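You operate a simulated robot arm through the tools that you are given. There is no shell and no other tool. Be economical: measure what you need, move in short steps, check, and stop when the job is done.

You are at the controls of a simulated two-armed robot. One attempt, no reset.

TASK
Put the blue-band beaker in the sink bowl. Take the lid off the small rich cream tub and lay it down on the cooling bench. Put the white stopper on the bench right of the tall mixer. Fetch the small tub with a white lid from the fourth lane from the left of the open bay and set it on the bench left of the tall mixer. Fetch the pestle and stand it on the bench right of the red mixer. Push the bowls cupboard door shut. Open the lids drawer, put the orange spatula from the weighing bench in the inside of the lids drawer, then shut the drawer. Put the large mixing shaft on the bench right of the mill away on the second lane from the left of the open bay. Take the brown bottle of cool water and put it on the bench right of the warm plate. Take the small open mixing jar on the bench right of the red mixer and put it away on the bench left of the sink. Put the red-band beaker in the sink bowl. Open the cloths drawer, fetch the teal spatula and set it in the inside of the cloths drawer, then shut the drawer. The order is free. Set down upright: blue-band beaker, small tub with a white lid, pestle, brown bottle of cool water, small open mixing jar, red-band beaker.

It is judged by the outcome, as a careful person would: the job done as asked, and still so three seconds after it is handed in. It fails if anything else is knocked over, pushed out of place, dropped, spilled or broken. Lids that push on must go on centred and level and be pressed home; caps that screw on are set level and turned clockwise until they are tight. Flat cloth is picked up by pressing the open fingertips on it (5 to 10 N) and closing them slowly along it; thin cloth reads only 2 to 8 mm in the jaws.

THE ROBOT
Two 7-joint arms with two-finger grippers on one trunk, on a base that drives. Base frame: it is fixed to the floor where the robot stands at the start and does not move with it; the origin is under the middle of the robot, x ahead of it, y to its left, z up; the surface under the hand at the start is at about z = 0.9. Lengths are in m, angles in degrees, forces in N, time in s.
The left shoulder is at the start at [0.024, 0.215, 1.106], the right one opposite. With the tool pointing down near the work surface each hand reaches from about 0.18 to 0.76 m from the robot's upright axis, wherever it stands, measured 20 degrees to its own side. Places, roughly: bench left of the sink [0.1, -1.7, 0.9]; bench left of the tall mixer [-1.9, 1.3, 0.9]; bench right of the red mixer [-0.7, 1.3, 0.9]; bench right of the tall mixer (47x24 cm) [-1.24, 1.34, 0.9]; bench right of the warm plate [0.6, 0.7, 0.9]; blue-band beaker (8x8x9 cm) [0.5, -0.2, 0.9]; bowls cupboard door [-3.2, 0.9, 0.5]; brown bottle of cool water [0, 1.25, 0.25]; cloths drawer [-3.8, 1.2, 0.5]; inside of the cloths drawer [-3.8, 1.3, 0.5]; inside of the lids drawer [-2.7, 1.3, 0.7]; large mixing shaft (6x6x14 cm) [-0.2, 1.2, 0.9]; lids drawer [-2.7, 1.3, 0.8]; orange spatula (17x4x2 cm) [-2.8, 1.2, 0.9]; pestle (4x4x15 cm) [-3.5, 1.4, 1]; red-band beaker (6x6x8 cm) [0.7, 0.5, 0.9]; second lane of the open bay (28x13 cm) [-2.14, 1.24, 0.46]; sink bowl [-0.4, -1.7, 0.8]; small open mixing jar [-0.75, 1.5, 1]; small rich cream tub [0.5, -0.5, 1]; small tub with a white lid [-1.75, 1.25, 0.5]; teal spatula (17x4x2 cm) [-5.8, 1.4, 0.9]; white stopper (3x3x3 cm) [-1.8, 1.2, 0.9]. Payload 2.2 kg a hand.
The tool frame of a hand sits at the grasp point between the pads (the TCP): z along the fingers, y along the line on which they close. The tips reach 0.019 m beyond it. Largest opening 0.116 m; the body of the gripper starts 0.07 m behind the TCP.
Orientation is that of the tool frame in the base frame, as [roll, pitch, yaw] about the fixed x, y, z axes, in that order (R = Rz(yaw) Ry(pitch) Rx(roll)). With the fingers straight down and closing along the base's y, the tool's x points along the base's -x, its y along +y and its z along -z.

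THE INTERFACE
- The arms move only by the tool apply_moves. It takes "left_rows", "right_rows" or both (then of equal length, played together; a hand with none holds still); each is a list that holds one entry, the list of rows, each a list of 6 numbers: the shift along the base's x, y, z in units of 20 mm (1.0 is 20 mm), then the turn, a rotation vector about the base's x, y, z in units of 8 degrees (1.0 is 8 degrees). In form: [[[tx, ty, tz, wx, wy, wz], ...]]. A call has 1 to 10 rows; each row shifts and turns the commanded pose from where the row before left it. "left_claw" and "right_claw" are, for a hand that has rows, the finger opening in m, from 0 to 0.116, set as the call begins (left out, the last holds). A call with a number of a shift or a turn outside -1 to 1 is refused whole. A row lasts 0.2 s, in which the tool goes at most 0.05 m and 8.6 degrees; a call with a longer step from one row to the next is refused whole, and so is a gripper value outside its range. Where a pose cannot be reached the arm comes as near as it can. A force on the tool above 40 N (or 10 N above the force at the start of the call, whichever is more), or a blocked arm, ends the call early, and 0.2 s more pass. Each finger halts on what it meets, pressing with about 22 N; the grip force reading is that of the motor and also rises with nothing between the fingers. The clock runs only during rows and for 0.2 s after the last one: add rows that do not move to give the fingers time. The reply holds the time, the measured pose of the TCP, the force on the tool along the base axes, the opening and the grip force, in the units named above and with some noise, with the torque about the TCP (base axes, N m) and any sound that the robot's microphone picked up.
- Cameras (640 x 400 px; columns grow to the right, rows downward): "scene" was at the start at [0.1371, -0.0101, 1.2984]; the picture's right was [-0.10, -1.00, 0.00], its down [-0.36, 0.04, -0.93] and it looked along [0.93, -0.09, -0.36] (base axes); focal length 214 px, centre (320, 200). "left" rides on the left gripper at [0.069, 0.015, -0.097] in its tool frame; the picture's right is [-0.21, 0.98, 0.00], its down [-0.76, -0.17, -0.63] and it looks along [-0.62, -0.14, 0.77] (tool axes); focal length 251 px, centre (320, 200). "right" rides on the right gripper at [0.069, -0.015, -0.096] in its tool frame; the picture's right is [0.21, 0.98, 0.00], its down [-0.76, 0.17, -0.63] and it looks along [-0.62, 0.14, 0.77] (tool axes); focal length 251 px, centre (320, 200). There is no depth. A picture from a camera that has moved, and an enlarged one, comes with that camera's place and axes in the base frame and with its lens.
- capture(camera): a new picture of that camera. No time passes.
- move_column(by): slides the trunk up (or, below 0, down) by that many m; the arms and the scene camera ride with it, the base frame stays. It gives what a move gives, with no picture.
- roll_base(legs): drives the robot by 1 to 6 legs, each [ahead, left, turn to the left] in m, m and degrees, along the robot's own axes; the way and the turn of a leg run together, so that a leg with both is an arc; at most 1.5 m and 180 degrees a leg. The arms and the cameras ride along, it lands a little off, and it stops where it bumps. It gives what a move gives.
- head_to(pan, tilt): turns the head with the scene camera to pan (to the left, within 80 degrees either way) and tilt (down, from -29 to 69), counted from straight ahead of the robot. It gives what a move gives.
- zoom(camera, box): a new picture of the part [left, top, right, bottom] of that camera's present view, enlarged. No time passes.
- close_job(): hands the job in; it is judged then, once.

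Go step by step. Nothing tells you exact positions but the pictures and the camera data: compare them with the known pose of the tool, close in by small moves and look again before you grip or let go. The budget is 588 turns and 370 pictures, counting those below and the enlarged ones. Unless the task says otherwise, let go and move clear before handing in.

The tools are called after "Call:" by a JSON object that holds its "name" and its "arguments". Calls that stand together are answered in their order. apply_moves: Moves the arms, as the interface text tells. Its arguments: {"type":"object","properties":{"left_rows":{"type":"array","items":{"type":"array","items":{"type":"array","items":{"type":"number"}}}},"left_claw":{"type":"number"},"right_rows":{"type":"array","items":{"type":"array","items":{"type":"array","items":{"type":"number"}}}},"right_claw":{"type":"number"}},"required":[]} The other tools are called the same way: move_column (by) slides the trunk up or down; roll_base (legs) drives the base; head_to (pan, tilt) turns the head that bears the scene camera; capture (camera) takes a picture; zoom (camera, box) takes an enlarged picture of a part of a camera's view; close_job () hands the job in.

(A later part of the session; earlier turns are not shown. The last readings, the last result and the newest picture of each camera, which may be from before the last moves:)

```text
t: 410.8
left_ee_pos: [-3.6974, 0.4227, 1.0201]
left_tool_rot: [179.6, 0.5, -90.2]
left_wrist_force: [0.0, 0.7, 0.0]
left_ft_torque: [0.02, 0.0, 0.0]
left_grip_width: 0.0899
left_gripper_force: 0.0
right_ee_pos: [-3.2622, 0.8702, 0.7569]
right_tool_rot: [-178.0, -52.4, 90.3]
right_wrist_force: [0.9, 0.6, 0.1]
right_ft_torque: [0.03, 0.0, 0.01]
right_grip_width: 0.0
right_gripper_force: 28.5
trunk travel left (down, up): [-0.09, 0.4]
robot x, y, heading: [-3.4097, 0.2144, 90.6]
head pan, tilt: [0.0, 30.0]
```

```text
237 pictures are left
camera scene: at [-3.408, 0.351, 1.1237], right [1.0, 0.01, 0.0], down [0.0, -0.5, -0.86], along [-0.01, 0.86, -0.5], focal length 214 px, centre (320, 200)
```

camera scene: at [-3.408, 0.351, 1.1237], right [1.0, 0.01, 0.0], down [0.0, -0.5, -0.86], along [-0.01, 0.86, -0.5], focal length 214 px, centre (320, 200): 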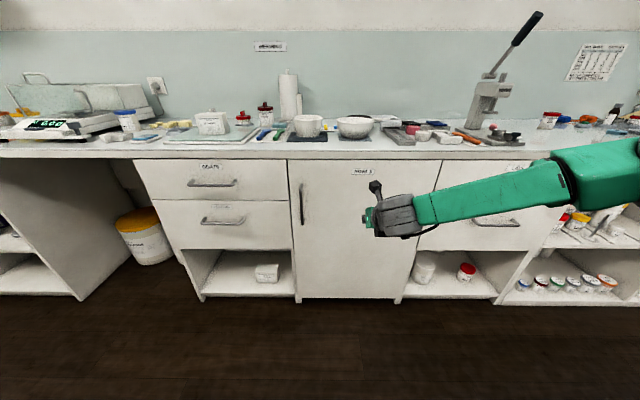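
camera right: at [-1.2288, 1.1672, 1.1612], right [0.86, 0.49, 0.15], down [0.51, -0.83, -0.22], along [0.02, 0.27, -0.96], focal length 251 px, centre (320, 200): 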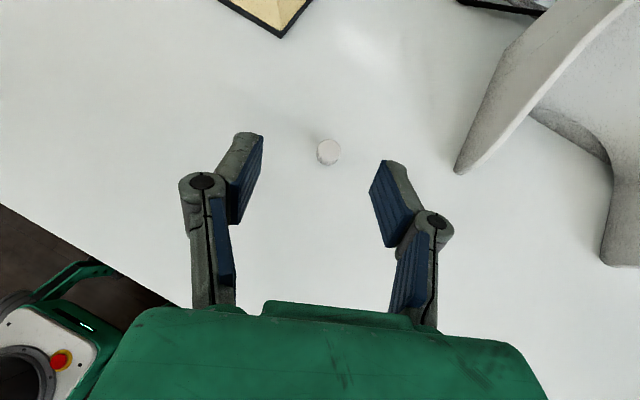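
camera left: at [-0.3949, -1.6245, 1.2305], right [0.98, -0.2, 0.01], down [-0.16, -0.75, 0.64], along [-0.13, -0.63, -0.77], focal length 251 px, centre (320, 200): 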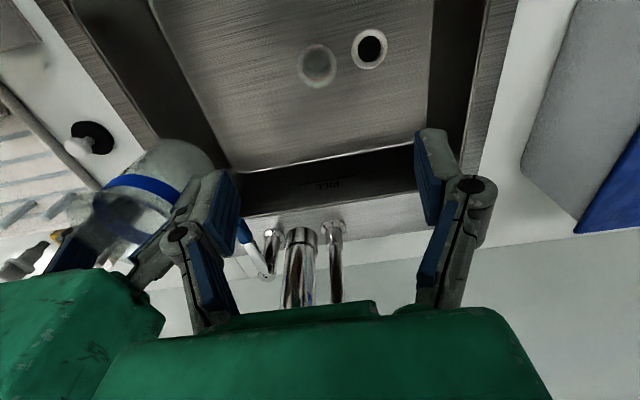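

Door is shut. Zoom to read drawer labels and find the pestle and orange spatula.

Call:
{"name": "zoom", "arguments": {"camera": "scene", "box": [140, 60, 320, 240]}}

Call:
{"name": "zoom", "arguments": {"camera": "scene", "box": [250, 80, 540, 240]}}

```text
2.22 times, centred on (230, 150) of scene
camera zoom: at [-3.408, 0.351, 1.1237], right [1.0, 0.01, 0.0], down [0.0, -0.5, -0.86], along [-0.01, 0.86, -0.5], focal length 477 px, centre (520, 311)
```

zoom: 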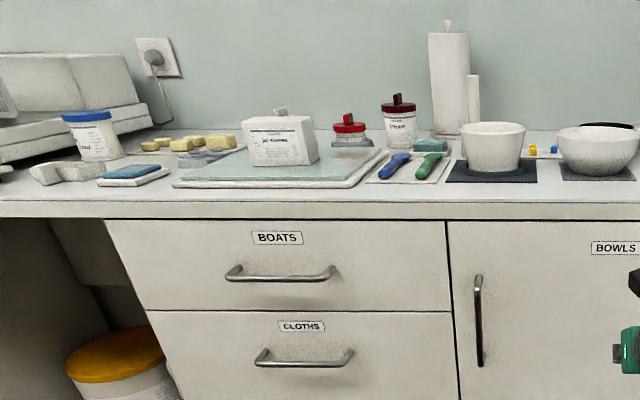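

```text
2.21 times, centred on (395, 160) of scene
camera zoom: at [-3.408, 0.351, 1.1237], right [1.0, 0.01, 0.0], down [0.0, -0.5, -0.86], along [-0.01, 0.86, -0.5], focal length 473 px, centre (154, 288)
```

zoom: 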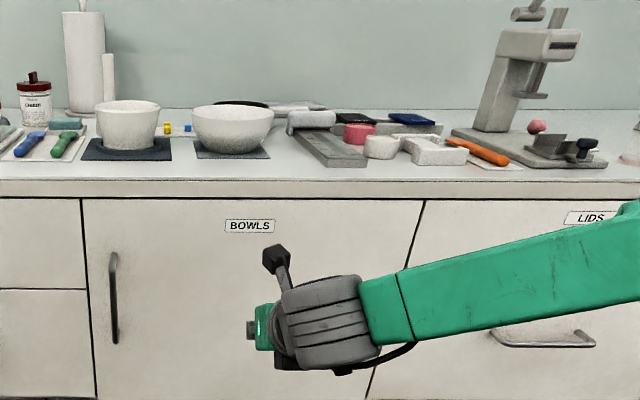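

The LIDS drawer is the top right one; the orange spatula lies at about [-2.82, 1.22]; the pestle stands near [-3.52, 1.42]. I'll move in front of the lids drawer, raising the trunk, and pick the spatula first with the left hand.

Call:
{"name": "move_column", "arguments": {"by": 0.2}}

Call:
{"name": "roll_base", "arguments": {"legs": [[0, -0.66, 0]]}}

Call:
{"name": "roll_base", "arguments": {"legs": [[0.38, 0, 0]]}}

Call:
{"name": "head_to", "arguments": {"pan": 5, "tilt": 45}}

Call:
{"name": "capture", "arguments": {"camera": "scene"}}

Call:
{"name": "capture", "arguments": {"camera": "left"}}

```text
t: 412.9
left_ee_pos: [-3.697, 0.4227, 1.2191]
left_tool_rot: [179.6, 0.4, -90.1]
left_wrist_force: [0.8, -0.1, 0.2]
left_ft_torque: [-0.02, -0.02, -0.03]
left_grip_width: 0.09
left_gripper_force: 0.0
right_ee_pos: [-3.2616, 0.8701, 0.9561]
right_tool_rot: [-178.1, -52.4, 90.2]
right_wrist_force: [0.4, -0.6, -0.3]
right_ft_torque: [-0.04, -0.01, -0.01]
right_grip_width: 0.0
right_gripper_force: 28.6
trunk travel left (down, up): [-0.29, 0.2]
robot x, y, heading: [-3.409, 0.2188, 90.7]
head pan, tilt: [0.0, 30.0]
```

```text
t: 416.6
left_ee_pos: [-3.0512, 0.4283, 1.2196]
left_tool_rot: [-179.9, 0.3, -90.1]
left_wrist_force: [-0.6, -0.5, 0.4]
left_ft_torque: [0.04, -0.01, -0.03]
left_grip_width: 0.0902
left_gripper_force: 0.0
right_ee_pos: [-2.6152, 0.8745, 0.9581]
right_tool_rot: [-178.7, -52.5, 90.6]
right_wrist_force: [-0.5, 1.0, 0.4]
right_ft_torque: [-0.03, -0.04, -0.07]
right_grip_width: 0.0
right_gripper_force: 28.0
trunk travel left (down, up): [-0.29, 0.2]
robot x, y, heading: [-2.7549, 0.2225, 90.4]
head pan, tilt: [0.0, 30.0]
```

```text
t: 419.0
left_ee_pos: [-3.0454, 0.8073, 1.2222]
left_tool_rot: [179.7, 0.5, -90.2]
left_wrist_force: [-0.3, 0.1, -0.2]
left_ft_torque: [0.0, -0.03, -0.04]
left_grip_width: 0.09
left_gripper_force: 0.1
right_ee_pos: [-2.6109, 1.255, 0.9567]
right_tool_rot: [-178.0, -52.5, 90.2]
right_wrist_force: [0.7, 0.0, -0.1]
right_ft_torque: [-0.04, 0.02, 0.0]
right_grip_width: 0.0001
right_gripper_force: 28.8
trunk travel left (down, up): [-0.29, 0.2]
robot x, y, heading: [-2.7598, 0.6055, 90.6]
head pan, tilt: [0.0, 30.0]
```

```text
t: 419.8
left_ee_pos: [-3.0431, 0.8056, 1.2216]
left_tool_rot: [179.6, 0.7, -90.3]
left_wrist_force: [0.6, 0.9, 0.3]
left_ft_torque: [0.0, -0.03, -0.05]
left_grip_width: 0.09
left_gripper_force: 0.2
right_ee_pos: [-2.6093, 1.2542, 0.9594]
right_tool_rot: [-177.8, -52.6, 90.1]
right_wrist_force: [-0.7, 0.4, 0.2]
right_ft_torque: [0.0, 0.04, 0.0]
right_grip_width: 0.0
right_gripper_force: 28.3
trunk travel left (down, up): [-0.29, 0.2]
robot x, y, heading: [-2.7577, 0.6062, 90.6]
head pan, tilt: [5.0, 45.0]
```

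```text
234 pictures are left
camera scene: at [-2.7576, 0.7298, 1.3011], right [1.0, 0.09, 0.0], down [0.06, -0.71, -0.71], along [-0.07, 0.7, -0.71], focal length 214 px, centre (320, 200)
```

scene: 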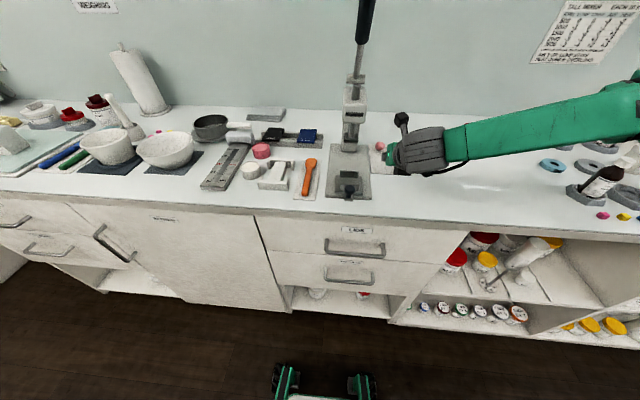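

```text
233 pictures are left
camera left: at [-3.0589, 0.7358, 1.318], right [-0.98, 0.22, 0.01], down [0.17, 0.75, 0.64], along [0.13, 0.63, -0.77], focal length 251 px, centre (320, 200)
```

left: 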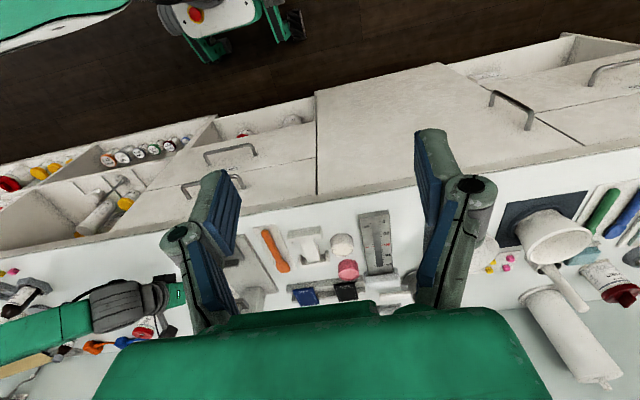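

The orange spatula lies along y at x≈−2.84, y 1.13–1.29. I'll lift the right hand away and bring the left hand over it.

Call:
{"name": "apply_moves", "arguments": {"right_rows": [[[0, 0, 1, 0, 0, 0], [0, 0, 1, 0, 0, 0], [0, 0, 1, 0, 0, 0], [0, 0, 1, 0, 0, 0], [0, -1, 1, 0, 0, 0], [0, -1, 0, 0, 0, 0], [0, -1, 0, 0, 0, 0], [0, -1, 0, 0, 0, 0], [0, -1, 0, 0, 0, 0], [0, -1, 0, 0, 0, 0]]], "left_rows": [[[0.5, 0.5, 0, 0, 0, 0], [1, 1, 0, 0, 0, 0], [1, 1, 0, 0, 0, 0], [1, 1, 0, 0, 0, 0], [1, 1, 0, 0, 0, 0], [1, 1, 0, 0, 0, 0], [1, 1, 0, 0, 0, 0], [1, 1, 0, 0, 0, 0], [1, 1, 0, 0, 0, 0], [1, 1, 0, 0, 0, 0]]], "left_claw": 0.06}}

Call:
{"name": "apply_moves", "arguments": {"right_rows": [[[0, -1, 0, 0, 0, 0], [0, -1, 0, 0, 0, 0], [0, -1, 0, 0, 0, 0], [0, -1, 0, 0, 0, 0], [0, -1, 0, 0, 0, 0], [0, 0, 0, 0, 0, 0], [0, 0, 0, 0, 0, 0], [0, 0, 0, 0, 0, 0], [0, 0, 0, 0, 0, 0], [0, 0, 0, 0, 0, 0]]], "left_rows": [[[0.6, 1, 0, 0, 0, 0], [0, 1, 0, 0, 0, 0], [0, 1, -1, 0, 0, 0], [0, 1, -1, 0, 0, 0], [0, 1, -1, 0, 0, 0], [0, 1, -1, 0, 0, 0], [0, 1, -1, 0, 0, 0], [0, 1, -1, 0, 0, 0], [0, 1, -1, 0, 0, 0], [0, 1, -1, 0, 0, 0]]]}}

Call:
{"name": "capture", "arguments": {"camera": "left"}}

```text
t: 422.0
left_ee_pos: [-2.8565, 0.9953, 1.2215]
left_tool_rot: [179.9, 0.7, -90.2]
left_wrist_force: [0.2, 0.7, -0.3]
left_ft_torque: [-0.03, 0.01, -0.01]
left_grip_width: 0.06
left_gripper_force: 0.0
right_ee_pos: [-2.6138, 1.135, 1.0589]
right_tool_rot: [-178.0, -52.5, 90.3]
right_wrist_force: [0.8, -0.4, 0.8]
right_ft_torque: [-0.02, 0.0, -0.01]
right_grip_width: 0.0002
right_gripper_force: 28.5
trunk travel left (down, up): [-0.29, 0.2]
robot x, y, heading: [-2.7588, 0.6057, 90.3]
head pan, tilt: [5.0, 45.0]
```

```text
t: 424.2
left_ee_pos: [-2.8452, 1.195, 1.0607]
left_tool_rot: [179.7, 0.5, -90.2]
left_wrist_force: [-0.7, 0.9, 0.3]
left_ft_torque: [0.0, 0.03, 0.0]
left_grip_width: 0.0599
left_gripper_force: 0.1
right_ee_pos: [-2.6122, 1.0358, 1.0578]
right_tool_rot: [-178.0, -52.5, 90.3]
right_wrist_force: [0.2, 1.3, -0.5]
right_ft_torque: [-0.01, 0.0, 0.01]
right_grip_width: 0.0
right_gripper_force: 28.8
trunk travel left (down, up): [-0.29, 0.2]
robot x, y, heading: [-2.7566, 0.6056, 90.1]
head pan, tilt: [5.0, 45.0]
```

```text
232 pictures are left
camera left: at [-2.8608, 1.1266, 1.156], right [-0.98, 0.22, 0.01], down [0.17, 0.75, 0.64], along [0.13, 0.63, -0.77], focal length 251 px, centre (320, 200)
```

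left: 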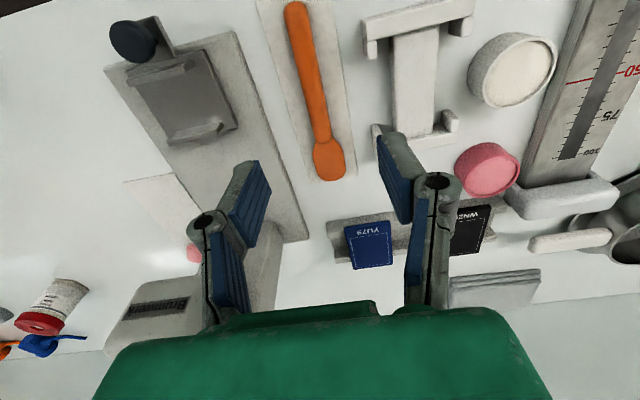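

Call:
{"name": "apply_moves", "arguments": {"left_rows": [[[0, 0, -1, 0, 0, 0], [0.1, 0, -1, 0, 0, 0], [0, 0, -1, 0, 0, 0], [0, 0, -1, 0, 0, 0], [0, 0, -1, 0, 0, 0], [0, 0, -0.8, 0, 0, 0], [0, 0, -0.6, 0, 0, 0], [0, 0, 0, 0, 0, 0]]], "left_claw": 0.048}}

Call:
{"name": "capture", "arguments": {"camera": "left"}}

```text
t: 426.0
left_ee_pos: [-2.8428, 1.1951, 0.9326]
left_tool_rot: [179.7, 0.7, -90.3]
left_wrist_force: [0.1, 0.2, 0.7]
left_ft_torque: [-0.04, 0.01, 0.01]
left_grip_width: 0.0481
left_gripper_force: 0.1
right_ee_pos: [-2.6119, 1.0345, 1.0597]
right_tool_rot: [-178.1, -52.6, 90.2]
right_wrist_force: [-0.8, 0.2, -0.1]
right_ft_torque: [0.01, -0.02, -0.01]
right_grip_width: 0.0
right_gripper_force: 28.3
trunk travel left (down, up): [-0.29, 0.2]
robot x, y, heading: [-2.7573, 0.6036, 90.3]
head pan, tilt: [5.0, 45.0]
```

```text
231 pictures are left
camera left: at [-2.8579, 1.1258, 1.0297], right [-0.98, 0.22, 0.01], down [0.17, 0.75, 0.64], along [0.13, 0.63, -0.77], focal length 251 px, centre (320, 200)
```

left: 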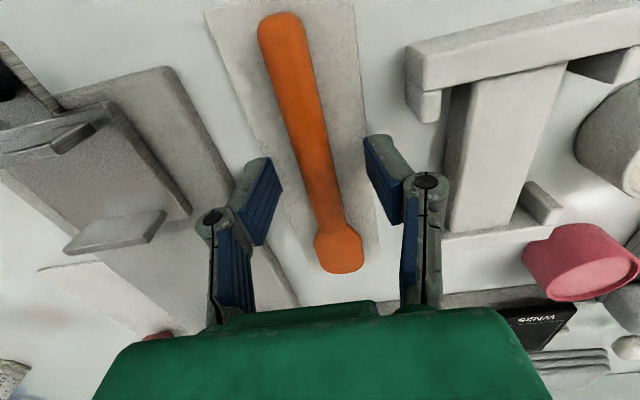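

Call:
{"name": "apply_moves", "arguments": {"left_rows": [[[0, -0.4, -0.35, 0, 0, 0], [0, 0, 0, 0, 0, 0]]]}}

Call:
{"name": "apply_moves", "arguments": {"left_rows": [[[0, 0, 0, 0, 0, 0], [0, 0, 0, 0, 0, 0], [0, 0, 0, 0, 0, 0]]], "left_claw": 0.0}}

Call:
{"name": "apply_moves", "arguments": {"left_rows": [[[0, 0, 0.4, 0, 0, 0], [0, 0, 1, 0, 0, 0], [0, 0, 1, 0, 0, 0], [0, 0, 1, 0, 0, 0], [0, 0, 1, 0, 0, 0]]]}}

Call:
{"name": "capture", "arguments": {"camera": "left"}}

```text
t: 426.6
left_ee_pos: [-2.8429, 1.1879, 0.9262]
left_tool_rot: [179.7, 0.7, -90.2]
left_wrist_force: [0.6, -0.5, 0.0]
left_ft_torque: [0.0, 0.01, -0.03]
left_grip_width: 0.0483
left_gripper_force: 0.1
right_ee_pos: [-2.6114, 1.0354, 1.0593]
right_tool_rot: [-178.0, -52.6, 90.2]
right_wrist_force: [0.7, 1.0, 0.5]
right_ft_torque: [0.02, 0.0, 0.01]
right_grip_width: 0.0001
right_gripper_force: 28.9
trunk travel left (down, up): [-0.29, 0.2]
robot x, y, heading: [-2.7586, 0.6059, 90.7]
head pan, tilt: [5.0, 45.0]
```

```text
t: 427.4
left_ee_pos: [-2.8418, 1.1874, 0.9265]
left_tool_rot: [179.6, 0.7, -90.2]
left_wrist_force: [0.9, -0.4, 0.8]
left_ft_torque: [-0.02, 0.02, -0.01]
left_grip_width: 0.0193
left_gripper_force: 21.5
right_ee_pos: [-2.6118, 1.0346, 1.0596]
right_tool_rot: [-178.1, -52.6, 90.2]
right_wrist_force: [0.4, -0.1, -0.1]
right_ft_torque: [0.03, 0.03, 0.0]
right_grip_width: 0.0
right_gripper_force: 28.9
trunk travel left (down, up): [-0.29, 0.2]
robot x, y, heading: [-2.7557, 0.6091, 90.5]
head pan, tilt: [5.0, 45.0]
```

```text
t: 428.6
left_ee_pos: [-2.8435, 1.1874, 1.0158]
left_tool_rot: [179.7, 0.7, -90.2]
left_wrist_force: [-0.2, 0.5, -0.3]
left_ft_torque: [-0.03, 0.01, 0.03]
left_grip_width: 0.0191
left_gripper_force: 22.1
right_ee_pos: [-2.6118, 1.0345, 1.0594]
right_tool_rot: [-178.0, -52.6, 90.2]
right_wrist_force: [0.0, -0.1, 0.2]
right_ft_torque: [-0.01, 0.01, 0.0]
right_grip_width: 0.0
right_gripper_force: 28.4
trunk travel left (down, up): [-0.29, 0.2]
robot x, y, heading: [-2.7574, 0.6087, 90.4]
head pan, tilt: [5.0, 45.0]
```

```text
230 pictures are left
camera left: at [-2.8588, 1.1173, 1.1109], right [-0.98, 0.22, 0.01], down [0.17, 0.75, 0.64], along [0.13, 0.63, -0.77], focal length 251 px, centre (320, 200)
```

left: 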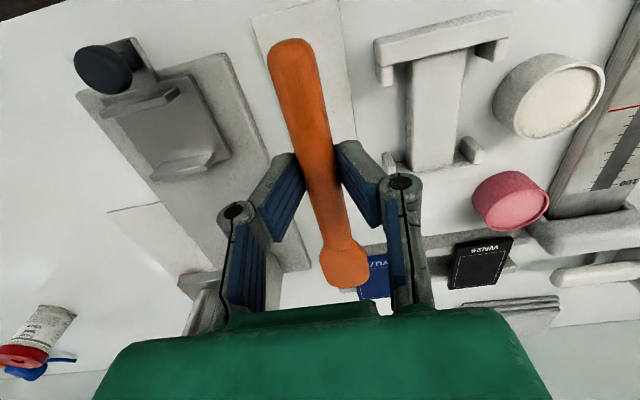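

Spatula held. Back the base away, then shape the right hand (level, rolled 90°) for the drawer handle and yaw the left hand so the spatula lies along x.

Call:
{"name": "apply_moves", "arguments": {"left_rows": [[[0, 0, 1, 0, 0, 0], [0, 0, 1, 0, 0, 0], [0, 0, 1, 0, 0, 0], [0, -0.5, 1, 0, 0, 0], [0, -1, 0, 0, 0, 0], [0, -1, 0, 0, 0, 0], [0, -1, 0, 0, 0, 0], [0, -1, 0, 0, 0, 0]]]}}

Call:
{"name": "roll_base", "arguments": {"legs": [[-0.3, 0, 0]]}}

Call:
{"name": "apply_moves", "arguments": {"right_rows": [[[0, 0, -1, 1, 0, 0], [0, 0, -1, 1, 0, 0], [0, 0, -1, 1, 0, 0], [0, 0, -1, 1, 0, 0], [0, 0, -1, 0.6, 0, 0], [0, 0, -1, 0, 1, 0], [0, 0, -1, 0, 1, 0], [0, 0, -1, 0, 1, 0], [0, 0, -1, 0, 1, 0], [0, 0, -1, 0, 1, 0]]], "right_claw": 0.06, "left_rows": [[[0, 0, 0, 0, 0, 1], [0, 0, 0, 0, 0, 1], [0, 0, 0, 0, 0, 1], [0, 0, 0, 0, 0, 1], [0, 0, 0, 0, 0, 1], [0, 0, 0, 0, 0, 1], [0, 0, 0, 0, 0, 1], [0, 0, 0, 0, 0, 1], [0, 0, 0, 0, 0, 1], [0, 0, 0, 0, 0, 1]]]}}

Call:
{"name": "apply_moves", "arguments": {"right_rows": [[[0, 0, 0, 0, 1, 0], [0, 0, 0, 0, 1, 0], [0, 0, 0, 0, 1, 0], [0, 0, 0, 0, 1, 0], [0, 0, 0, 0, 1, 0], [0, 0, 0, 0, 1, 0], [0, 0, 0, 0, 0.2, 0]]], "left_rows": [[[0, 0, 0, 0, 0, 1], [0, 0, 0, 0, 0, 0.3], [0, 0, 0, 0, 0, 0], [0, 0, 0, 0, 0, 0], [0, 0, 0, 0, 0, 0], [0, 0, 0, 0, 0, 0], [0, 0, 0, 0, 0, 0]]]}}

Call:
{"name": "capture", "arguments": {"camera": "right"}}

Call:
{"name": "capture", "arguments": {"camera": "scene"}}

```text
t: 430.4
left_ee_pos: [-2.8418, 1.0964, 1.0962]
left_tool_rot: [179.7, 0.7, -90.1]
left_wrist_force: [0.0, -0.3, -0.1]
left_ft_torque: [0.05, 0.02, 0.0]
left_grip_width: 0.0189
left_gripper_force: 21.9
right_ee_pos: [-2.6115, 1.0338, 1.0586]
right_tool_rot: [-178.1, -52.6, 90.1]
right_wrist_force: [0.8, -0.1, -0.8]
right_ft_torque: [0.0, -0.03, 0.01]
right_grip_width: 0.0001
right_gripper_force: 29.0
trunk travel left (down, up): [-0.29, 0.2]
robot x, y, heading: [-2.7588, 0.6057, 90.6]
head pan, tilt: [5.0, 45.0]
```

```text
t: 432.4
left_ee_pos: [-2.838, 0.801, 1.0951]
left_tool_rot: [179.6, 0.7, -90.1]
left_wrist_force: [-0.2, -1.1, -0.5]
left_ft_torque: [0.02, -0.03, -0.01]
left_grip_width: 0.0195
left_gripper_force: 22.3
right_ee_pos: [-2.6086, 0.7379, 1.0585]
right_tool_rot: [-178.0, -52.5, 90.1]
right_wrist_force: [-0.7, -0.6, -0.9]
right_ft_torque: [0.01, -0.01, 0.04]
right_grip_width: 0.0
right_gripper_force: 28.5
trunk travel left (down, up): [-0.29, 0.2]
robot x, y, heading: [-2.7595, 0.3077, 90.3]
head pan, tilt: [5.0, 45.0]
```

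```text
t: 434.6
left_ee_pos: [-2.8519, 0.7994, 1.1054]
left_tool_rot: [-179.4, -0.7, -9.3]
left_wrist_force: [-0.6, 0.2, 0.1]
left_ft_torque: [0.03, -0.02, 0.03]
left_grip_width: 0.0192
left_gripper_force: 22.3
right_ee_pos: [-2.6319, 0.7771, 0.865]
right_tool_rot: [-88.3, -50.3, 0.6]
right_wrist_force: [-0.5, 0.1, 1.0]
right_ft_torque: [-0.02, 0.0, -0.04]
right_grip_width: 0.0599
right_gripper_force: 0.1
right hand out of reach, approached as far as the arm can: row 1, 2, 6, 7
trunk travel left (down, up): [-0.29, 0.2]
robot x, y, heading: [-2.7551, 0.3106, 90.4]
head pan, tilt: [5.0, 45.0]
```

```text
t: 436.2
left_ee_pos: [-2.8456, 0.8004, 1.1046]
left_tool_rot: [-180.0, -0.8, 0.9]
left_wrist_force: [-0.2, -0.2, -0.3]
left_ft_torque: [0.01, -0.01, 0.01]
left_grip_width: 0.0194
left_gripper_force: 22.0
right_ee_pos: [-2.6263, 0.7775, 0.8638]
right_tool_rot: [-88.0, -0.6, 0.4]
right_wrist_force: [0.0, -0.1, 0.1]
right_ft_torque: [-0.03, 0.02, 0.02]
right_grip_width: 0.0598
right_gripper_force: 0.1
trunk travel left (down, up): [-0.29, 0.2]
robot x, y, heading: [-2.7548, 0.3065, 90.2]
head pan, tilt: [5.0, 45.0]
```

```text
229 pictures are left
camera right: at [-2.5552, 0.6813, 0.8759], right [0.22, 0.04, -0.97], down [-0.75, -0.63, -0.2], along [-0.62, 0.77, -0.11], focal length 251 px, centre (320, 200)
```

right: 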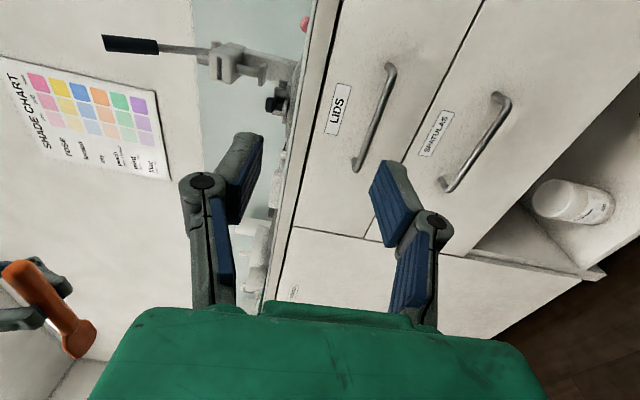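

```text
228 pictures are left
camera scene: at [-2.7579, 0.4325, 1.3011], right [1.0, 0.09, 0.0], down [0.07, -0.71, -0.7], along [-0.07, 0.7, -0.71], focal length 214 px, centre (320, 200)
```

scene: 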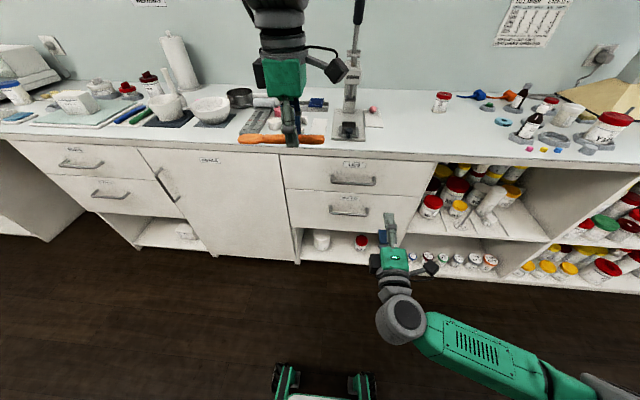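

The LIDS handle is at about [-2.69, 1.07, 0.768]. Bring the right hand in front of it.

Call:
{"name": "apply_moves", "arguments": {"right_rows": [[[-0.5, 0.5, -0.8, 0, 0, 0], [-0.5, 1, -0.8, 0, 0, 0], [-0.5, 1, -0.8, 0, 0, 0], [-0.5, 1, -0.8, 0, 0, 0], [-0.5, 1, -0.8, 0, 0, 0], [-0.5, 1, -0.8, 0, 0, 0], [0, 1, 0, 0, 0, 0], [0, 1, 0, 0, 0, 0], [0, 1, 0, 0, 0, 0], [0, 1, 0, 0, 0, 0]]]}}

Call:
{"name": "apply_moves", "arguments": {"right_rows": [[[0, 0.8, 0, 0, 0, 0], [0, 0, 0, 0, 0, 0]]]}}

Call:
{"name": "capture", "arguments": {"camera": "right"}}

Call:
{"name": "capture", "arguments": {"camera": "scene"}}

```text
t: 438.4
left_ee_pos: [-2.8459, 0.8007, 1.1031]
left_tool_rot: [179.8, -0.9, 1.0]
left_wrist_force: [0.1, -0.2, -1.2]
left_ft_torque: [0.02, 0.0, -0.01]
left_grip_width: 0.0193
left_gripper_force: 21.1
right_ee_pos: [-2.6734, 0.8948, 0.7957]
right_tool_rot: [-88.1, -0.5, 0.4]
right_wrist_force: [-0.2, 0.0, -0.6]
right_ft_torque: [-0.02, -0.03, 0.02]
right_grip_width: 0.06
right_gripper_force: 0.0
right hand out of reach, approached as far as the arm can: row 5, 6, 8, 9, 10
trunk travel left (down, up): [-0.29, 0.2]
robot x, y, heading: [-2.7546, 0.3101, 90.4]
head pan, tilt: [5.0, 45.0]
```

```text
t: 439.0
left_ee_pos: [-2.8457, 0.8005, 1.1031]
left_tool_rot: [179.8, -0.9, 0.9]
left_wrist_force: [-0.1, 0.8, -0.1]
left_ft_torque: [-0.02, -0.02, -0.02]
left_grip_width: 0.0191
left_gripper_force: 22.0
right_ee_pos: [-2.6741, 0.9018, 0.796]
right_tool_rot: [-88.2, -0.6, 0.4]
right_wrist_force: [-1.0, -0.4, -0.3]
right_ft_torque: [0.0, 0.01, 0.0]
right_grip_width: 0.06
right_gripper_force: 0.0
right hand out of reach, approached as far as the arm can: row 1
trunk travel left (down, up): [-0.29, 0.2]
robot x, y, heading: [-2.7602, 0.3107, 90.6]
head pan, tilt: [5.0, 45.0]
```

```text
227 pictures are left
camera right: at [-2.6027, 0.8055, 0.8083], right [0.22, 0.03, -0.97], down [-0.75, -0.63, -0.19], along [-0.62, 0.77, -0.12], focal length 251 px, centre (320, 200)
```

right: 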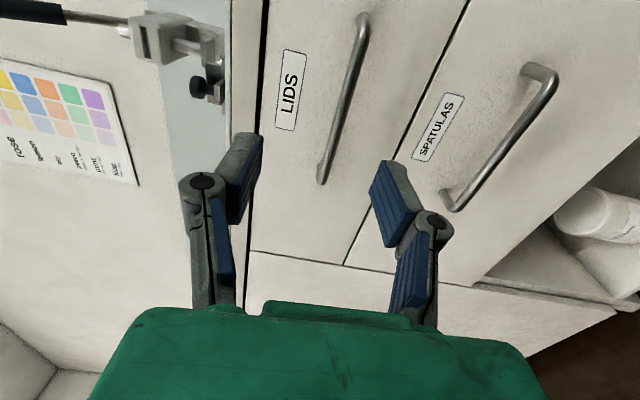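

```text
226 pictures are left
camera scene: at [-2.7593, 0.4323, 1.3011], right [1.0, 0.09, 0.0], down [0.07, -0.71, -0.7], along [-0.07, 0.7, -0.71], focal length 214 px, centre (320, 200)
```

scene: 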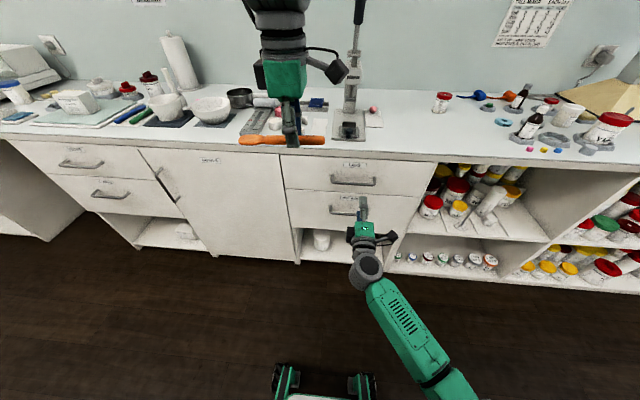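

Call:
{"name": "apply_moves", "arguments": {"right_rows": [[[-0.5, 0, -1, 0, 0, 0], [0, 0, -0.2, 0, 0, 0], [0, 0, 0, 0, 0, 0]]]}}

Call:
{"name": "roll_base", "arguments": {"legs": [[0.12, 0, 0]]}}

Call:
{"name": "capture", "arguments": {"camera": "right"}}

```text
t: 439.8
left_ee_pos: [-2.8463, 0.7995, 1.1032]
left_tool_rot: [179.8, -0.9, 0.9]
left_wrist_force: [-0.2, -0.2, 0.2]
left_ft_torque: [0.0, 0.01, -0.02]
left_grip_width: 0.0188
left_gripper_force: 21.8
right_ee_pos: [-2.6763, 0.8966, 0.7968]
right_tool_rot: [-88.0, -0.6, 0.5]
right_wrist_force: [-0.6, -0.2, -0.5]
right_ft_torque: [0.04, -0.01, 0.0]
right_grip_width: 0.06
right_gripper_force: 0.1
right hand out of reach, approached as far as the arm can: row 1, 2
trunk travel left (down, up): [-0.29, 0.2]
robot x, y, heading: [-2.7516, 0.3105, 90.3]
head pan, tilt: [5.0, 45.0]
```

```text
t: 441.0
left_ee_pos: [-2.8437, 0.9206, 1.1051]
left_tool_rot: [179.9, -1.0, 0.8]
left_wrist_force: [0.6, 0.2, 0.4]
left_ft_torque: [0.0, 0.01, 0.01]
left_grip_width: 0.0193
left_gripper_force: 22.0
right_ee_pos: [-2.6749, 1.0179, 0.794]
right_tool_rot: [-88.2, -0.7, 0.3]
right_wrist_force: [-1.0, 0.9, 0.6]
right_ft_torque: [0.03, -0.01, 0.04]
right_grip_width: 0.0597
right_gripper_force: 0.1
trunk travel left (down, up): [-0.29, 0.2]
robot x, y, heading: [-2.7569, 0.4304, 90.4]
head pan, tilt: [5.0, 45.0]
```

```text
225 pictures are left
camera right: at [-2.6046, 0.9209, 0.807], right [0.22, 0.03, -0.97], down [-0.75, -0.63, -0.19], along [-0.62, 0.78, -0.12], focal length 251 px, centre (320, 200)
```

right: 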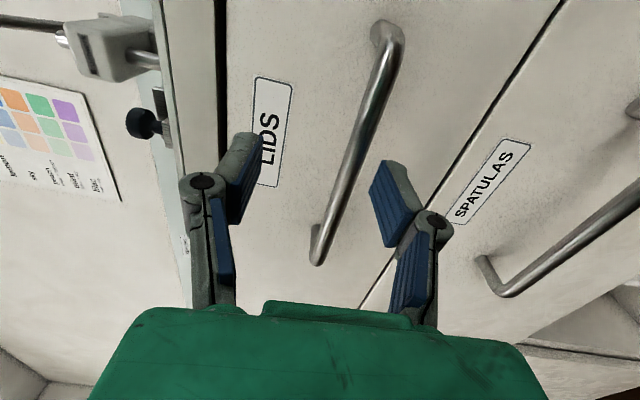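

Call:
{"name": "move_column", "arguments": {"by": -0.017}}

Call:
{"name": "roll_base", "arguments": {"legs": [[0.04, 0, 0]]}}

Call:
{"name": "capture", "arguments": {"camera": "right"}}

```text
t: 441.7
left_ee_pos: [-2.8449, 0.918, 1.089]
left_tool_rot: [-179.9, -1.2, 1.0]
left_wrist_force: [0.0, -0.1, -0.1]
left_ft_torque: [0.03, 0.0, -0.01]
left_grip_width: 0.0194
left_gripper_force: 21.5
right_ee_pos: [-2.6759, 1.017, 0.779]
right_tool_rot: [-88.0, -0.6, 0.4]
right_wrist_force: [-0.2, 0.9, 0.3]
right_ft_torque: [-0.01, -0.04, -0.04]
right_grip_width: 0.0596
right_gripper_force: 0.0
trunk travel left (down, up): [-0.273, 0.217]
robot x, y, heading: [-2.7503, 0.43, 90.1]
head pan, tilt: [5.0, 45.0]
```

```text
t: 442.6
left_ee_pos: [-2.8446, 0.9595, 1.0905]
left_tool_rot: [-179.8, -1.4, 0.8]
left_wrist_force: [0.6, 0.5, -0.1]
left_ft_torque: [-0.02, 0.02, 0.0]
left_grip_width: 0.0193
left_gripper_force: 21.9
right_ee_pos: [-2.6758, 1.0552, 0.7786]
right_tool_rot: [-88.1, -0.7, 0.3]
right_wrist_force: [0.7, 0.5, -1.6]
right_ft_torque: [0.05, -0.05, 0.02]
right_grip_width: 0.06
right_gripper_force: 0.1
trunk travel left (down, up): [-0.273, 0.217]
robot x, y, heading: [-2.7516, 0.47, 90.2]
head pan, tilt: [5.0, 45.0]
```

```text
224 pictures are left
camera right: at [-2.6049, 0.9597, 0.7907], right [0.23, 0.03, -0.97], down [-0.75, -0.63, -0.2], along [-0.62, 0.78, -0.12], focal length 251 px, centre (320, 200)
```

right: 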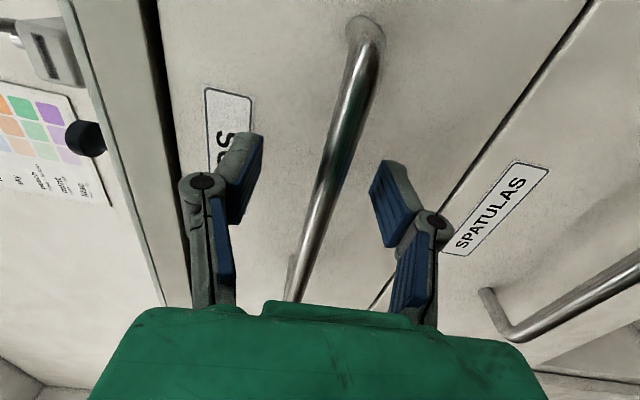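

The bar is at the TCP. Close and check the grip.

Call:
{"name": "apply_moves", "arguments": {"right_rows": [[[0, 0, 0, 0, 0, 0], [0, 0, 0, 0, 0, 0], [0, 0, 0, 0, 0, 0]]], "right_claw": 0.0}}

Call:
{"name": "capture", "arguments": {"camera": "right"}}

```text
t: 443.4
left_ee_pos: [-2.8438, 0.9576, 1.0907]
left_tool_rot: [-179.7, -1.2, 0.9]
left_wrist_force: [-0.7, 0.0, 0.6]
left_ft_torque: [-0.01, -0.06, -0.01]
left_grip_width: 0.0196
left_gripper_force: 21.6
right_ee_pos: [-2.6747, 1.0555, 0.7787]
right_tool_rot: [-88.2, -0.8, 0.3]
right_wrist_force: [-1.4, 1.4, -13.6]
right_ft_torque: [0.09, 0.11, 0.08]
right_grip_width: 0.0001
right_gripper_force: 22.3
trunk travel left (down, up): [-0.273, 0.217]
robot x, y, heading: [-2.7525, 0.4757, 90.3]
head pan, tilt: [5.0, 45.0]
```

```text
223 pictures are left
camera right: at [-2.605, 0.9581, 0.7902], right [0.23, 0.03, -0.97], down [-0.75, -0.63, -0.19], along [-0.62, 0.78, -0.12], focal length 251 px, centre (320, 200)
```

right: 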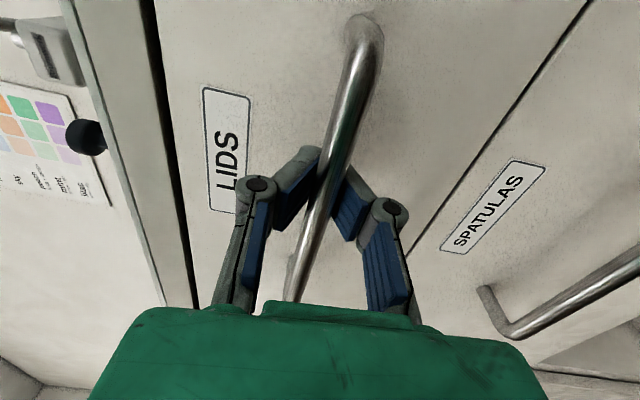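

The fingertips have closed behind the bar, hooking it. Pull back gently with the base.

Call:
{"name": "roll_base", "arguments": {"legs": [[-0.06, 0, 0]]}}

Call:
{"name": "capture", "arguments": {"camera": "scene"}}

```text
t: 444.3
left_ee_pos: [-2.8446, 0.896, 1.091]
left_tool_rot: [-179.7, -1.3, 0.9]
left_wrist_force: [0.1, -0.9, 0.8]
left_ft_torque: [0.02, -0.04, 0.02]
left_grip_width: 0.0193
left_gripper_force: 22.5
right_ee_pos: [-2.6759, 0.9943, 0.7818]
right_tool_rot: [-87.9, -0.8, 0.3]
right_wrist_force: [1.0, -0.7, -6.2]
right_ft_torque: [0.06, 0.0, 0.01]
right_grip_width: 0.0003
right_gripper_force: 21.7
trunk travel left (down, up): [-0.273, 0.217]
robot x, y, heading: [-2.7557, 0.4059, 90.2]
head pan, tilt: [5.0, 45.0]
```

```text
222 pictures are left
camera scene: at [-2.7604, 0.5328, 1.2841], right [1.0, 0.09, 0.0], down [0.07, -0.71, -0.7], along [-0.07, 0.7, -0.71], focal length 214 px, centre (320, 200)
```

scene: 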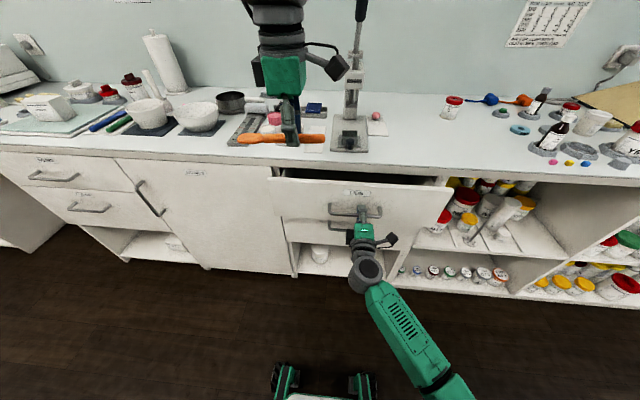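

The drawer is opening. Pull it further out.

Call:
{"name": "roll_base", "arguments": {"legs": [[-0.2, 0, 0]]}}

Call:
{"name": "capture", "arguments": {"camera": "scene"}}

```text
t: 445.9
left_ee_pos: [-2.8435, 0.693, 1.0931]
left_tool_rot: [-179.6, -1.2, 0.9]
left_wrist_force: [-0.5, 0.1, 0.2]
left_ft_torque: [0.08, -0.03, -0.01]
left_grip_width: 0.0192
left_gripper_force: 21.9
right_ee_pos: [-2.6748, 0.7922, 0.7834]
right_tool_rot: [-87.6, -0.7, 0.2]
right_wrist_force: [1.1, 0.0, -4.4]
right_ft_torque: [0.01, 0.04, 0.02]
right_grip_width: 0.0001
right_gripper_force: 22.3
trunk travel left (down, up): [-0.273, 0.217]
robot x, y, heading: [-2.7532, 0.2125, 90.4]
head pan, tilt: [5.0, 45.0]
```

```text
221 pictures are left
camera scene: at [-2.7589, 0.3323, 1.2842], right [1.0, 0.09, 0.0], down [0.07, -0.71, -0.7], along [-0.07, 0.7, -0.71], focal length 214 px, centre (320, 200)
```

scene: 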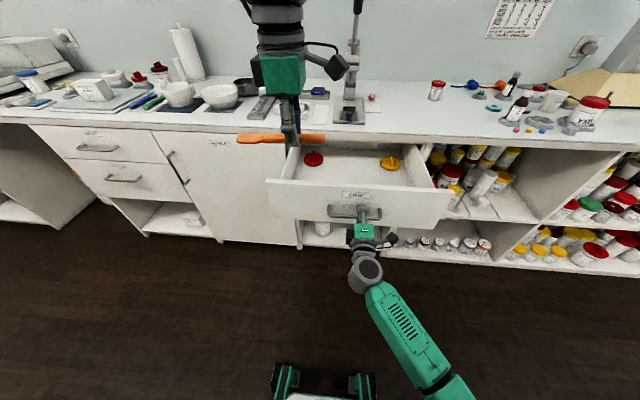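

Drawer open about 26 cm, with lids further back and free floor in front. I'll release the handle, move the right hand aside, and drive in a bit so the left hand can reach.

Call:
{"name": "apply_moves", "arguments": {"right_rows": [[[0, 0, 0, 0, 0, 0], [0, 0, 0, 0, 0, 0], [0, -1, 0, 0, 0, 0], [0, -1, 0, 0, 0, 0], [0, -1, 0, 0, 0, 0], [0, -0.5, 0, 0, 0, 0], [1, 0, 0, 0, 0, 0], [1, 0, 0, 0, 0, 0], [1, 0, 0, 0, 0, 0], [1, 0, 0, 0, 0, 0]]], "right_claw": 0.07}}

Call:
{"name": "apply_moves", "arguments": {"right_rows": [[[1, 0, 0, 0, 0, 0], [1, 0, 0, 0, 0, 0], [1, 0, 0, 0, 0, 0], [1, 0, 0, 0, 0, 0], [1, 0, 0, 0, 0, 0], [1, 0, 0, 0, 0, 0], [1, 0, 0, 0, 0, 0], [1, 0, 0, 0, 0, 0], [1, 0, 0, 0, 0, 0], [1, 0, 0, 0, 0, 0]]]}}

Call:
{"name": "capture", "arguments": {"camera": "scene"}}

```text
t: 448.1
left_ee_pos: [-2.8429, 0.6912, 1.0942]
left_tool_rot: [-179.4, -1.3, 0.8]
left_wrist_force: [0.2, -0.7, 0.3]
left_ft_torque: [0.05, 0.02, -0.02]
left_grip_width: 0.0192
left_gripper_force: 21.6
right_ee_pos: [-2.5932, 0.7194, 0.7846]
right_tool_rot: [-87.5, -0.6, 0.3]
right_wrist_force: [-0.9, 0.3, -0.1]
right_ft_torque: [0.01, 0.03, 0.0]
right_grip_width: 0.0699
right_gripper_force: 0.1
trunk travel left (down, up): [-0.273, 0.217]
robot x, y, heading: [-2.7505, 0.2068, 90.5]
head pan, tilt: [5.0, 45.0]
```

```text
t: 450.3
left_ee_pos: [-2.8428, 0.6914, 1.0936]
left_tool_rot: [-179.5, -1.3, 0.8]
left_wrist_force: [-0.4, 0.3, -0.9]
left_ft_torque: [0.01, 0.01, -0.02]
left_grip_width: 0.0195
left_gripper_force: 22.0
right_ee_pos: [-2.4626, 0.7346, 0.862]
right_tool_rot: [-87.8, -0.6, 0.1]
right_wrist_force: [-0.5, 0.9, -0.4]
right_ft_torque: [-0.05, -0.02, 0.03]
right_grip_width: 0.0699
right_gripper_force: 0.1
right hand out of reach, approached as far as the arm can: row 2, 3, 4, 5, 6, 7, 8, 9, 10
trunk travel left (down, up): [-0.273, 0.217]
robot x, y, heading: [-2.7552, 0.2094, 90.4]
head pan, tilt: [5.0, 45.0]
```

```text
220 pictures are left
camera scene: at [-2.7562, 0.3325, 1.2841], right [1.0, 0.09, 0.0], down [0.06, -0.71, -0.71], along [-0.07, 0.7, -0.71], focal length 214 px, centre (320, 200)
```

scene: 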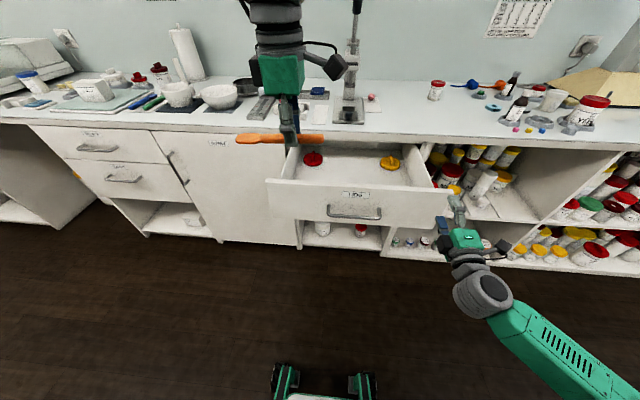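

Call:
{"name": "apply_moves", "arguments": {"right_rows": [[[0, 0, 1, 0, 0, 0], [0, 0, 1, 0, 0, 0], [0, 0, 1, 0, 0, 0], [0, 0, 1, 0, 0, 0], [0, 0, 1, 0, 0, 0], [0, 0, 1, 0, 0, 0], [0, 0, 1, 0, 0, 0], [0, 0, 0, 0, 0, 0]]]}}

Call:
{"name": "roll_base", "arguments": {"legs": [[0.15, 0, 0]]}}

Call:
{"name": "apply_moves", "arguments": {"left_rows": [[[0.6, 1, 0, 0, 0, 0], [0.6, 1, 0, 0, 0, 0], [0.6, 1, 0, 0, 0, 0], [0.6, 1, 0, 0, 0, 0], [0.6, 1, 0, 0, 0, 0], [0.6, 1, 0, 0, 0, 0], [0.6, 0.4, -1, 0, 0, 0], [0.4, 0, -1, 0, 0, 0], [0, 0, -1, 0, 0, 0], [0, 0, -1, 0, 0, 0]]]}}

Call:
{"name": "capture", "arguments": {"camera": "left"}}

Call:
{"name": "capture", "arguments": {"camera": "scene"}}

```text
t: 452.1
left_ee_pos: [-2.8435, 0.6912, 1.0944]
left_tool_rot: [-179.4, -1.3, 0.9]
left_wrist_force: [0.4, 0.2, -1.1]
left_ft_torque: [0.02, -0.02, 0.01]
left_grip_width: 0.0192
left_gripper_force: 22.3
right_ee_pos: [-2.4643, 0.7347, 1.0036]
right_tool_rot: [-87.6, -0.7, 0.3]
right_wrist_force: [-1.1, 0.6, 0.0]
right_ft_torque: [0.02, -0.03, 0.02]
right_grip_width: 0.0699
right_gripper_force: 0.1
trunk travel left (down, up): [-0.273, 0.217]
robot x, y, heading: [-2.7536, 0.2084, 90.5]
head pan, tilt: [5.0, 45.0]
```

```text
t: 453.5
left_ee_pos: [-2.8449, 0.8416, 1.0935]
left_tool_rot: [-179.5, -1.4, 1.0]
left_wrist_force: [0.2, 1.4, -1.7]
left_ft_torque: [-0.06, -0.02, 0.02]
left_grip_width: 0.0195
left_gripper_force: 22.2
right_ee_pos: [-2.4644, 0.8849, 1.0027]
right_tool_rot: [-87.6, -0.5, 0.4]
right_wrist_force: [-0.4, 0.7, 0.7]
right_ft_torque: [0.01, 0.01, 0.01]
right_grip_width: 0.0701
right_gripper_force: 0.1
trunk travel left (down, up): [-0.273, 0.217]
robot x, y, heading: [-2.753, 0.358, 90.3]
head pan, tilt: [5.0, 45.0]
```

```text
t: 455.7
left_ee_pos: [-2.7656, 0.9743, 1.0194]
left_tool_rot: [-179.3, -2.3, 2.3]
left_wrist_force: [-0.3, -0.3, -0.3]
left_ft_torque: [-0.05, -0.05, 0.01]
left_grip_width: 0.019
left_gripper_force: 22.0
right_ee_pos: [-2.4652, 0.8836, 1.0043]
right_tool_rot: [-87.5, -0.6, 0.4]
right_wrist_force: [0.5, 0.6, 0.9]
right_ft_torque: [0.01, 0.01, 0.02]
right_grip_width: 0.0699
right_gripper_force: 0.0
trunk travel left (down, up): [-0.273, 0.217]
robot x, y, heading: [-2.7536, 0.3612, 90.6]
head pan, tilt: [5.0, 45.0]
```

```text
219 pictures are left
camera left: at [-2.7014, 0.9612, 1.1191], right [-0.17, -0.98, -0.02], down [-0.79, 0.13, 0.6], along [-0.59, 0.12, -0.8], focal length 251 px, centre (320, 200)
```

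left: 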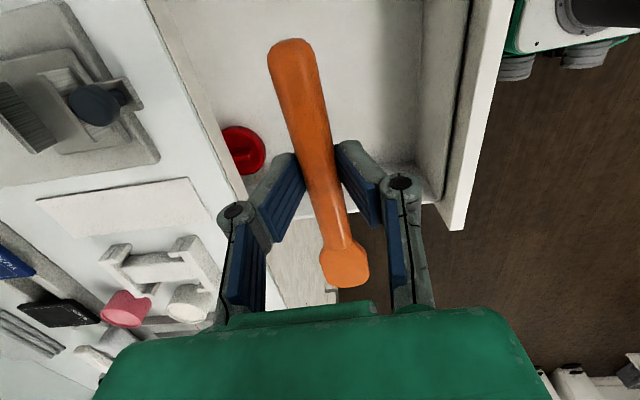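

```text
218 pictures are left
camera scene: at [-2.7567, 0.4839, 1.2839], right [1.0, 0.09, 0.0], down [0.06, -0.71, -0.7], along [-0.07, 0.7, -0.71], focal length 214 px, centre (320, 200)
```

scene: 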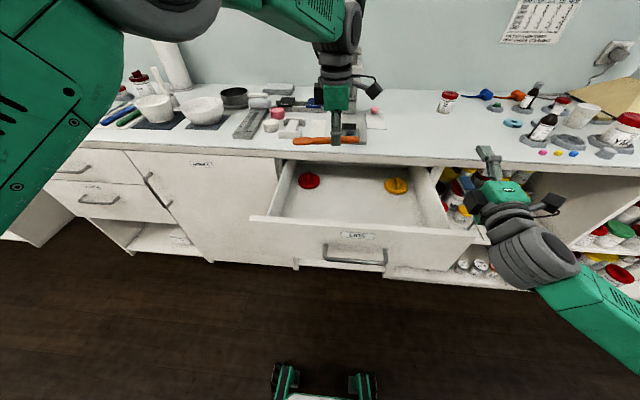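

Call:
{"name": "apply_moves", "arguments": {"left_rows": [[[0, -0.3, -1, 0, 0.3, 0], [0, -0.3, -1, 0, 0, 0], [0, 0, -1, 0, 0, 0], [0, 0, -1, 0, 0, 0], [0, 0, -1, 0, 0, 0], [0, 0, -1, 0, 0, 0], [0, 0, -1, 0, 0, 0], [0, 0, -1, 0, 0, 0], [0, 0, -1, 0, 0, 0], [0, 0, -1, 0, 0, 0]]]}}

Call:
{"name": "capture", "arguments": {"camera": "left"}}

Call:
{"name": "capture", "arguments": {"camera": "scene"}}

```text
t: 457.9
left_ee_pos: [-2.7539, 0.9547, 0.8138]
left_tool_rot: [-179.4, 1.1, 1.0]
left_wrist_force: [-0.3, 0.8, 0.1]
left_ft_torque: [-0.01, 0.0, -0.01]
left_grip_width: 0.0191
left_gripper_force: 22.0
right_ee_pos: [-2.4639, 0.8841, 1.0051]
right_tool_rot: [-87.5, -0.7, 0.3]
right_wrist_force: [-0.3, 0.4, 0.4]
right_ft_torque: [0.0, -0.02, -0.01]
right_grip_width: 0.0699
right_gripper_force: 0.0
trunk travel left (down, up): [-0.273, 0.217]
robot x, y, heading: [-2.7513, 0.3587, 90.2]
head pan, tilt: [5.0, 45.0]
```

```text
217 pictures are left
camera left: at [-2.6836, 0.9409, 0.9092], right [-0.2, -0.98, -0.01], down [-0.75, 0.15, 0.65], along [-0.63, 0.13, -0.76], focal length 251 px, centre (320, 200)
```

left: 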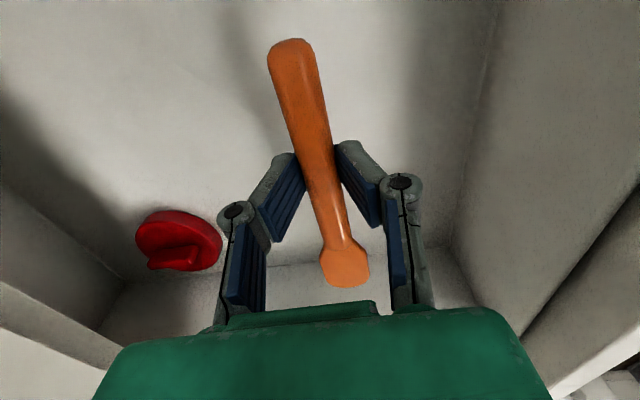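

```text
216 pictures are left
camera scene: at [-2.7566, 0.4841, 1.2839], right [1.0, 0.09, 0.0], down [0.06, -0.71, -0.7], along [-0.07, 0.7, -0.71], focal length 214 px, centre (320, 200)
```

scene: 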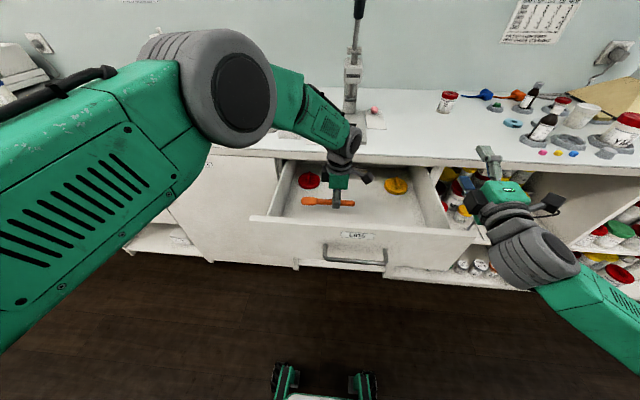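

Call:
{"name": "apply_moves", "arguments": {"left_rows": [[[0, 0, -1, 0, 0, 0], [0, 0, -0.8, 0, 0, 0], [0, 0, -0.4, 0, 0, 0], [0, 0, -0.3, 0, 0, 0], [0, 0, -0.3, 0, 0, 0], [0, 0, -0.3, 0, 0, 0], [0, 0, -0.3, 0, 0, 0], [0, 0, 0, 0, 0, 0]]]}}

Call:
{"name": "capture", "arguments": {"camera": "left"}}

```text
t: 459.7
left_ee_pos: [-2.754, 0.9544, 0.7459]
left_tool_rot: [-179.3, 1.0, 1.0]
left_wrist_force: [0.3, 0.5, -0.5]
left_ft_torque: [-0.01, 0.02, 0.03]
left_grip_width: 0.019
left_gripper_force: 21.8
right_ee_pos: [-2.4654, 0.8824, 1.0051]
right_tool_rot: [-87.3, -0.6, 0.4]
right_wrist_force: [-0.5, 0.2, -0.5]
right_ft_torque: [0.01, 0.0, 0.0]
right_grip_width: 0.07
right_gripper_force: 0.0
trunk travel left (down, up): [-0.273, 0.217]
robot x, y, heading: [-2.7558, 0.3588, 90.5]
head pan, tilt: [5.0, 45.0]
```

```text
215 pictures are left
camera left: at [-2.6839, 0.9406, 0.8417], right [-0.2, -0.98, -0.01], down [-0.75, 0.15, 0.65], along [-0.63, 0.13, -0.76], focal length 251 px, centre (320, 200)
```

left: 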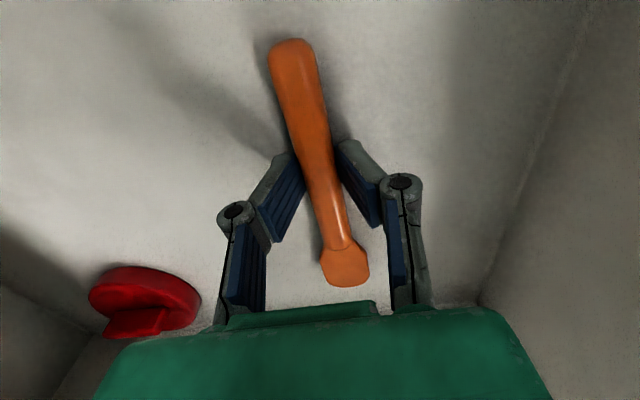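

Call:
{"name": "apply_moves", "arguments": {"left_rows": [[[0, 0, -0.25, 0, 0, 0], [0, 0, -0.25, 0, 0, 0], [0, 0, -0.25, 0, 0, 0], [0, 0, -0.25, 0, 0, 0], [0, 0, 0, 0, 0, 0]]]}}

```text
t: 460.5
left_ee_pos: [-2.7547, 0.9628, 0.7404]
left_tool_rot: [-178.4, 0.7, 1.1]
left_wrist_force: [2.0, 1.1, 17.7]
left_ft_torque: [-0.26, 0.23, -0.06]
left_grip_width: 0.0194
left_gripper_force: 21.9
right_ee_pos: [-2.4666, 0.8814, 1.0052]
right_tool_rot: [-87.4, -0.8, 0.3]
right_wrist_force: [-0.2, 1.6, 0.0]
right_ft_torque: [0.03, -0.01, 0.01]
right_grip_width: 0.0701
right_gripper_force: 0.1
trunk travel left (down, up): [-0.273, 0.217]
robot x, y, heading: [-2.757, 0.3622, 90.1]
head pan, tilt: [5.0, 45.0]
stopped in row 4 (left hand): the force on the tool passed its limit at 45 N (the readings are from after the stop); the commanded pose is now the measured one
```

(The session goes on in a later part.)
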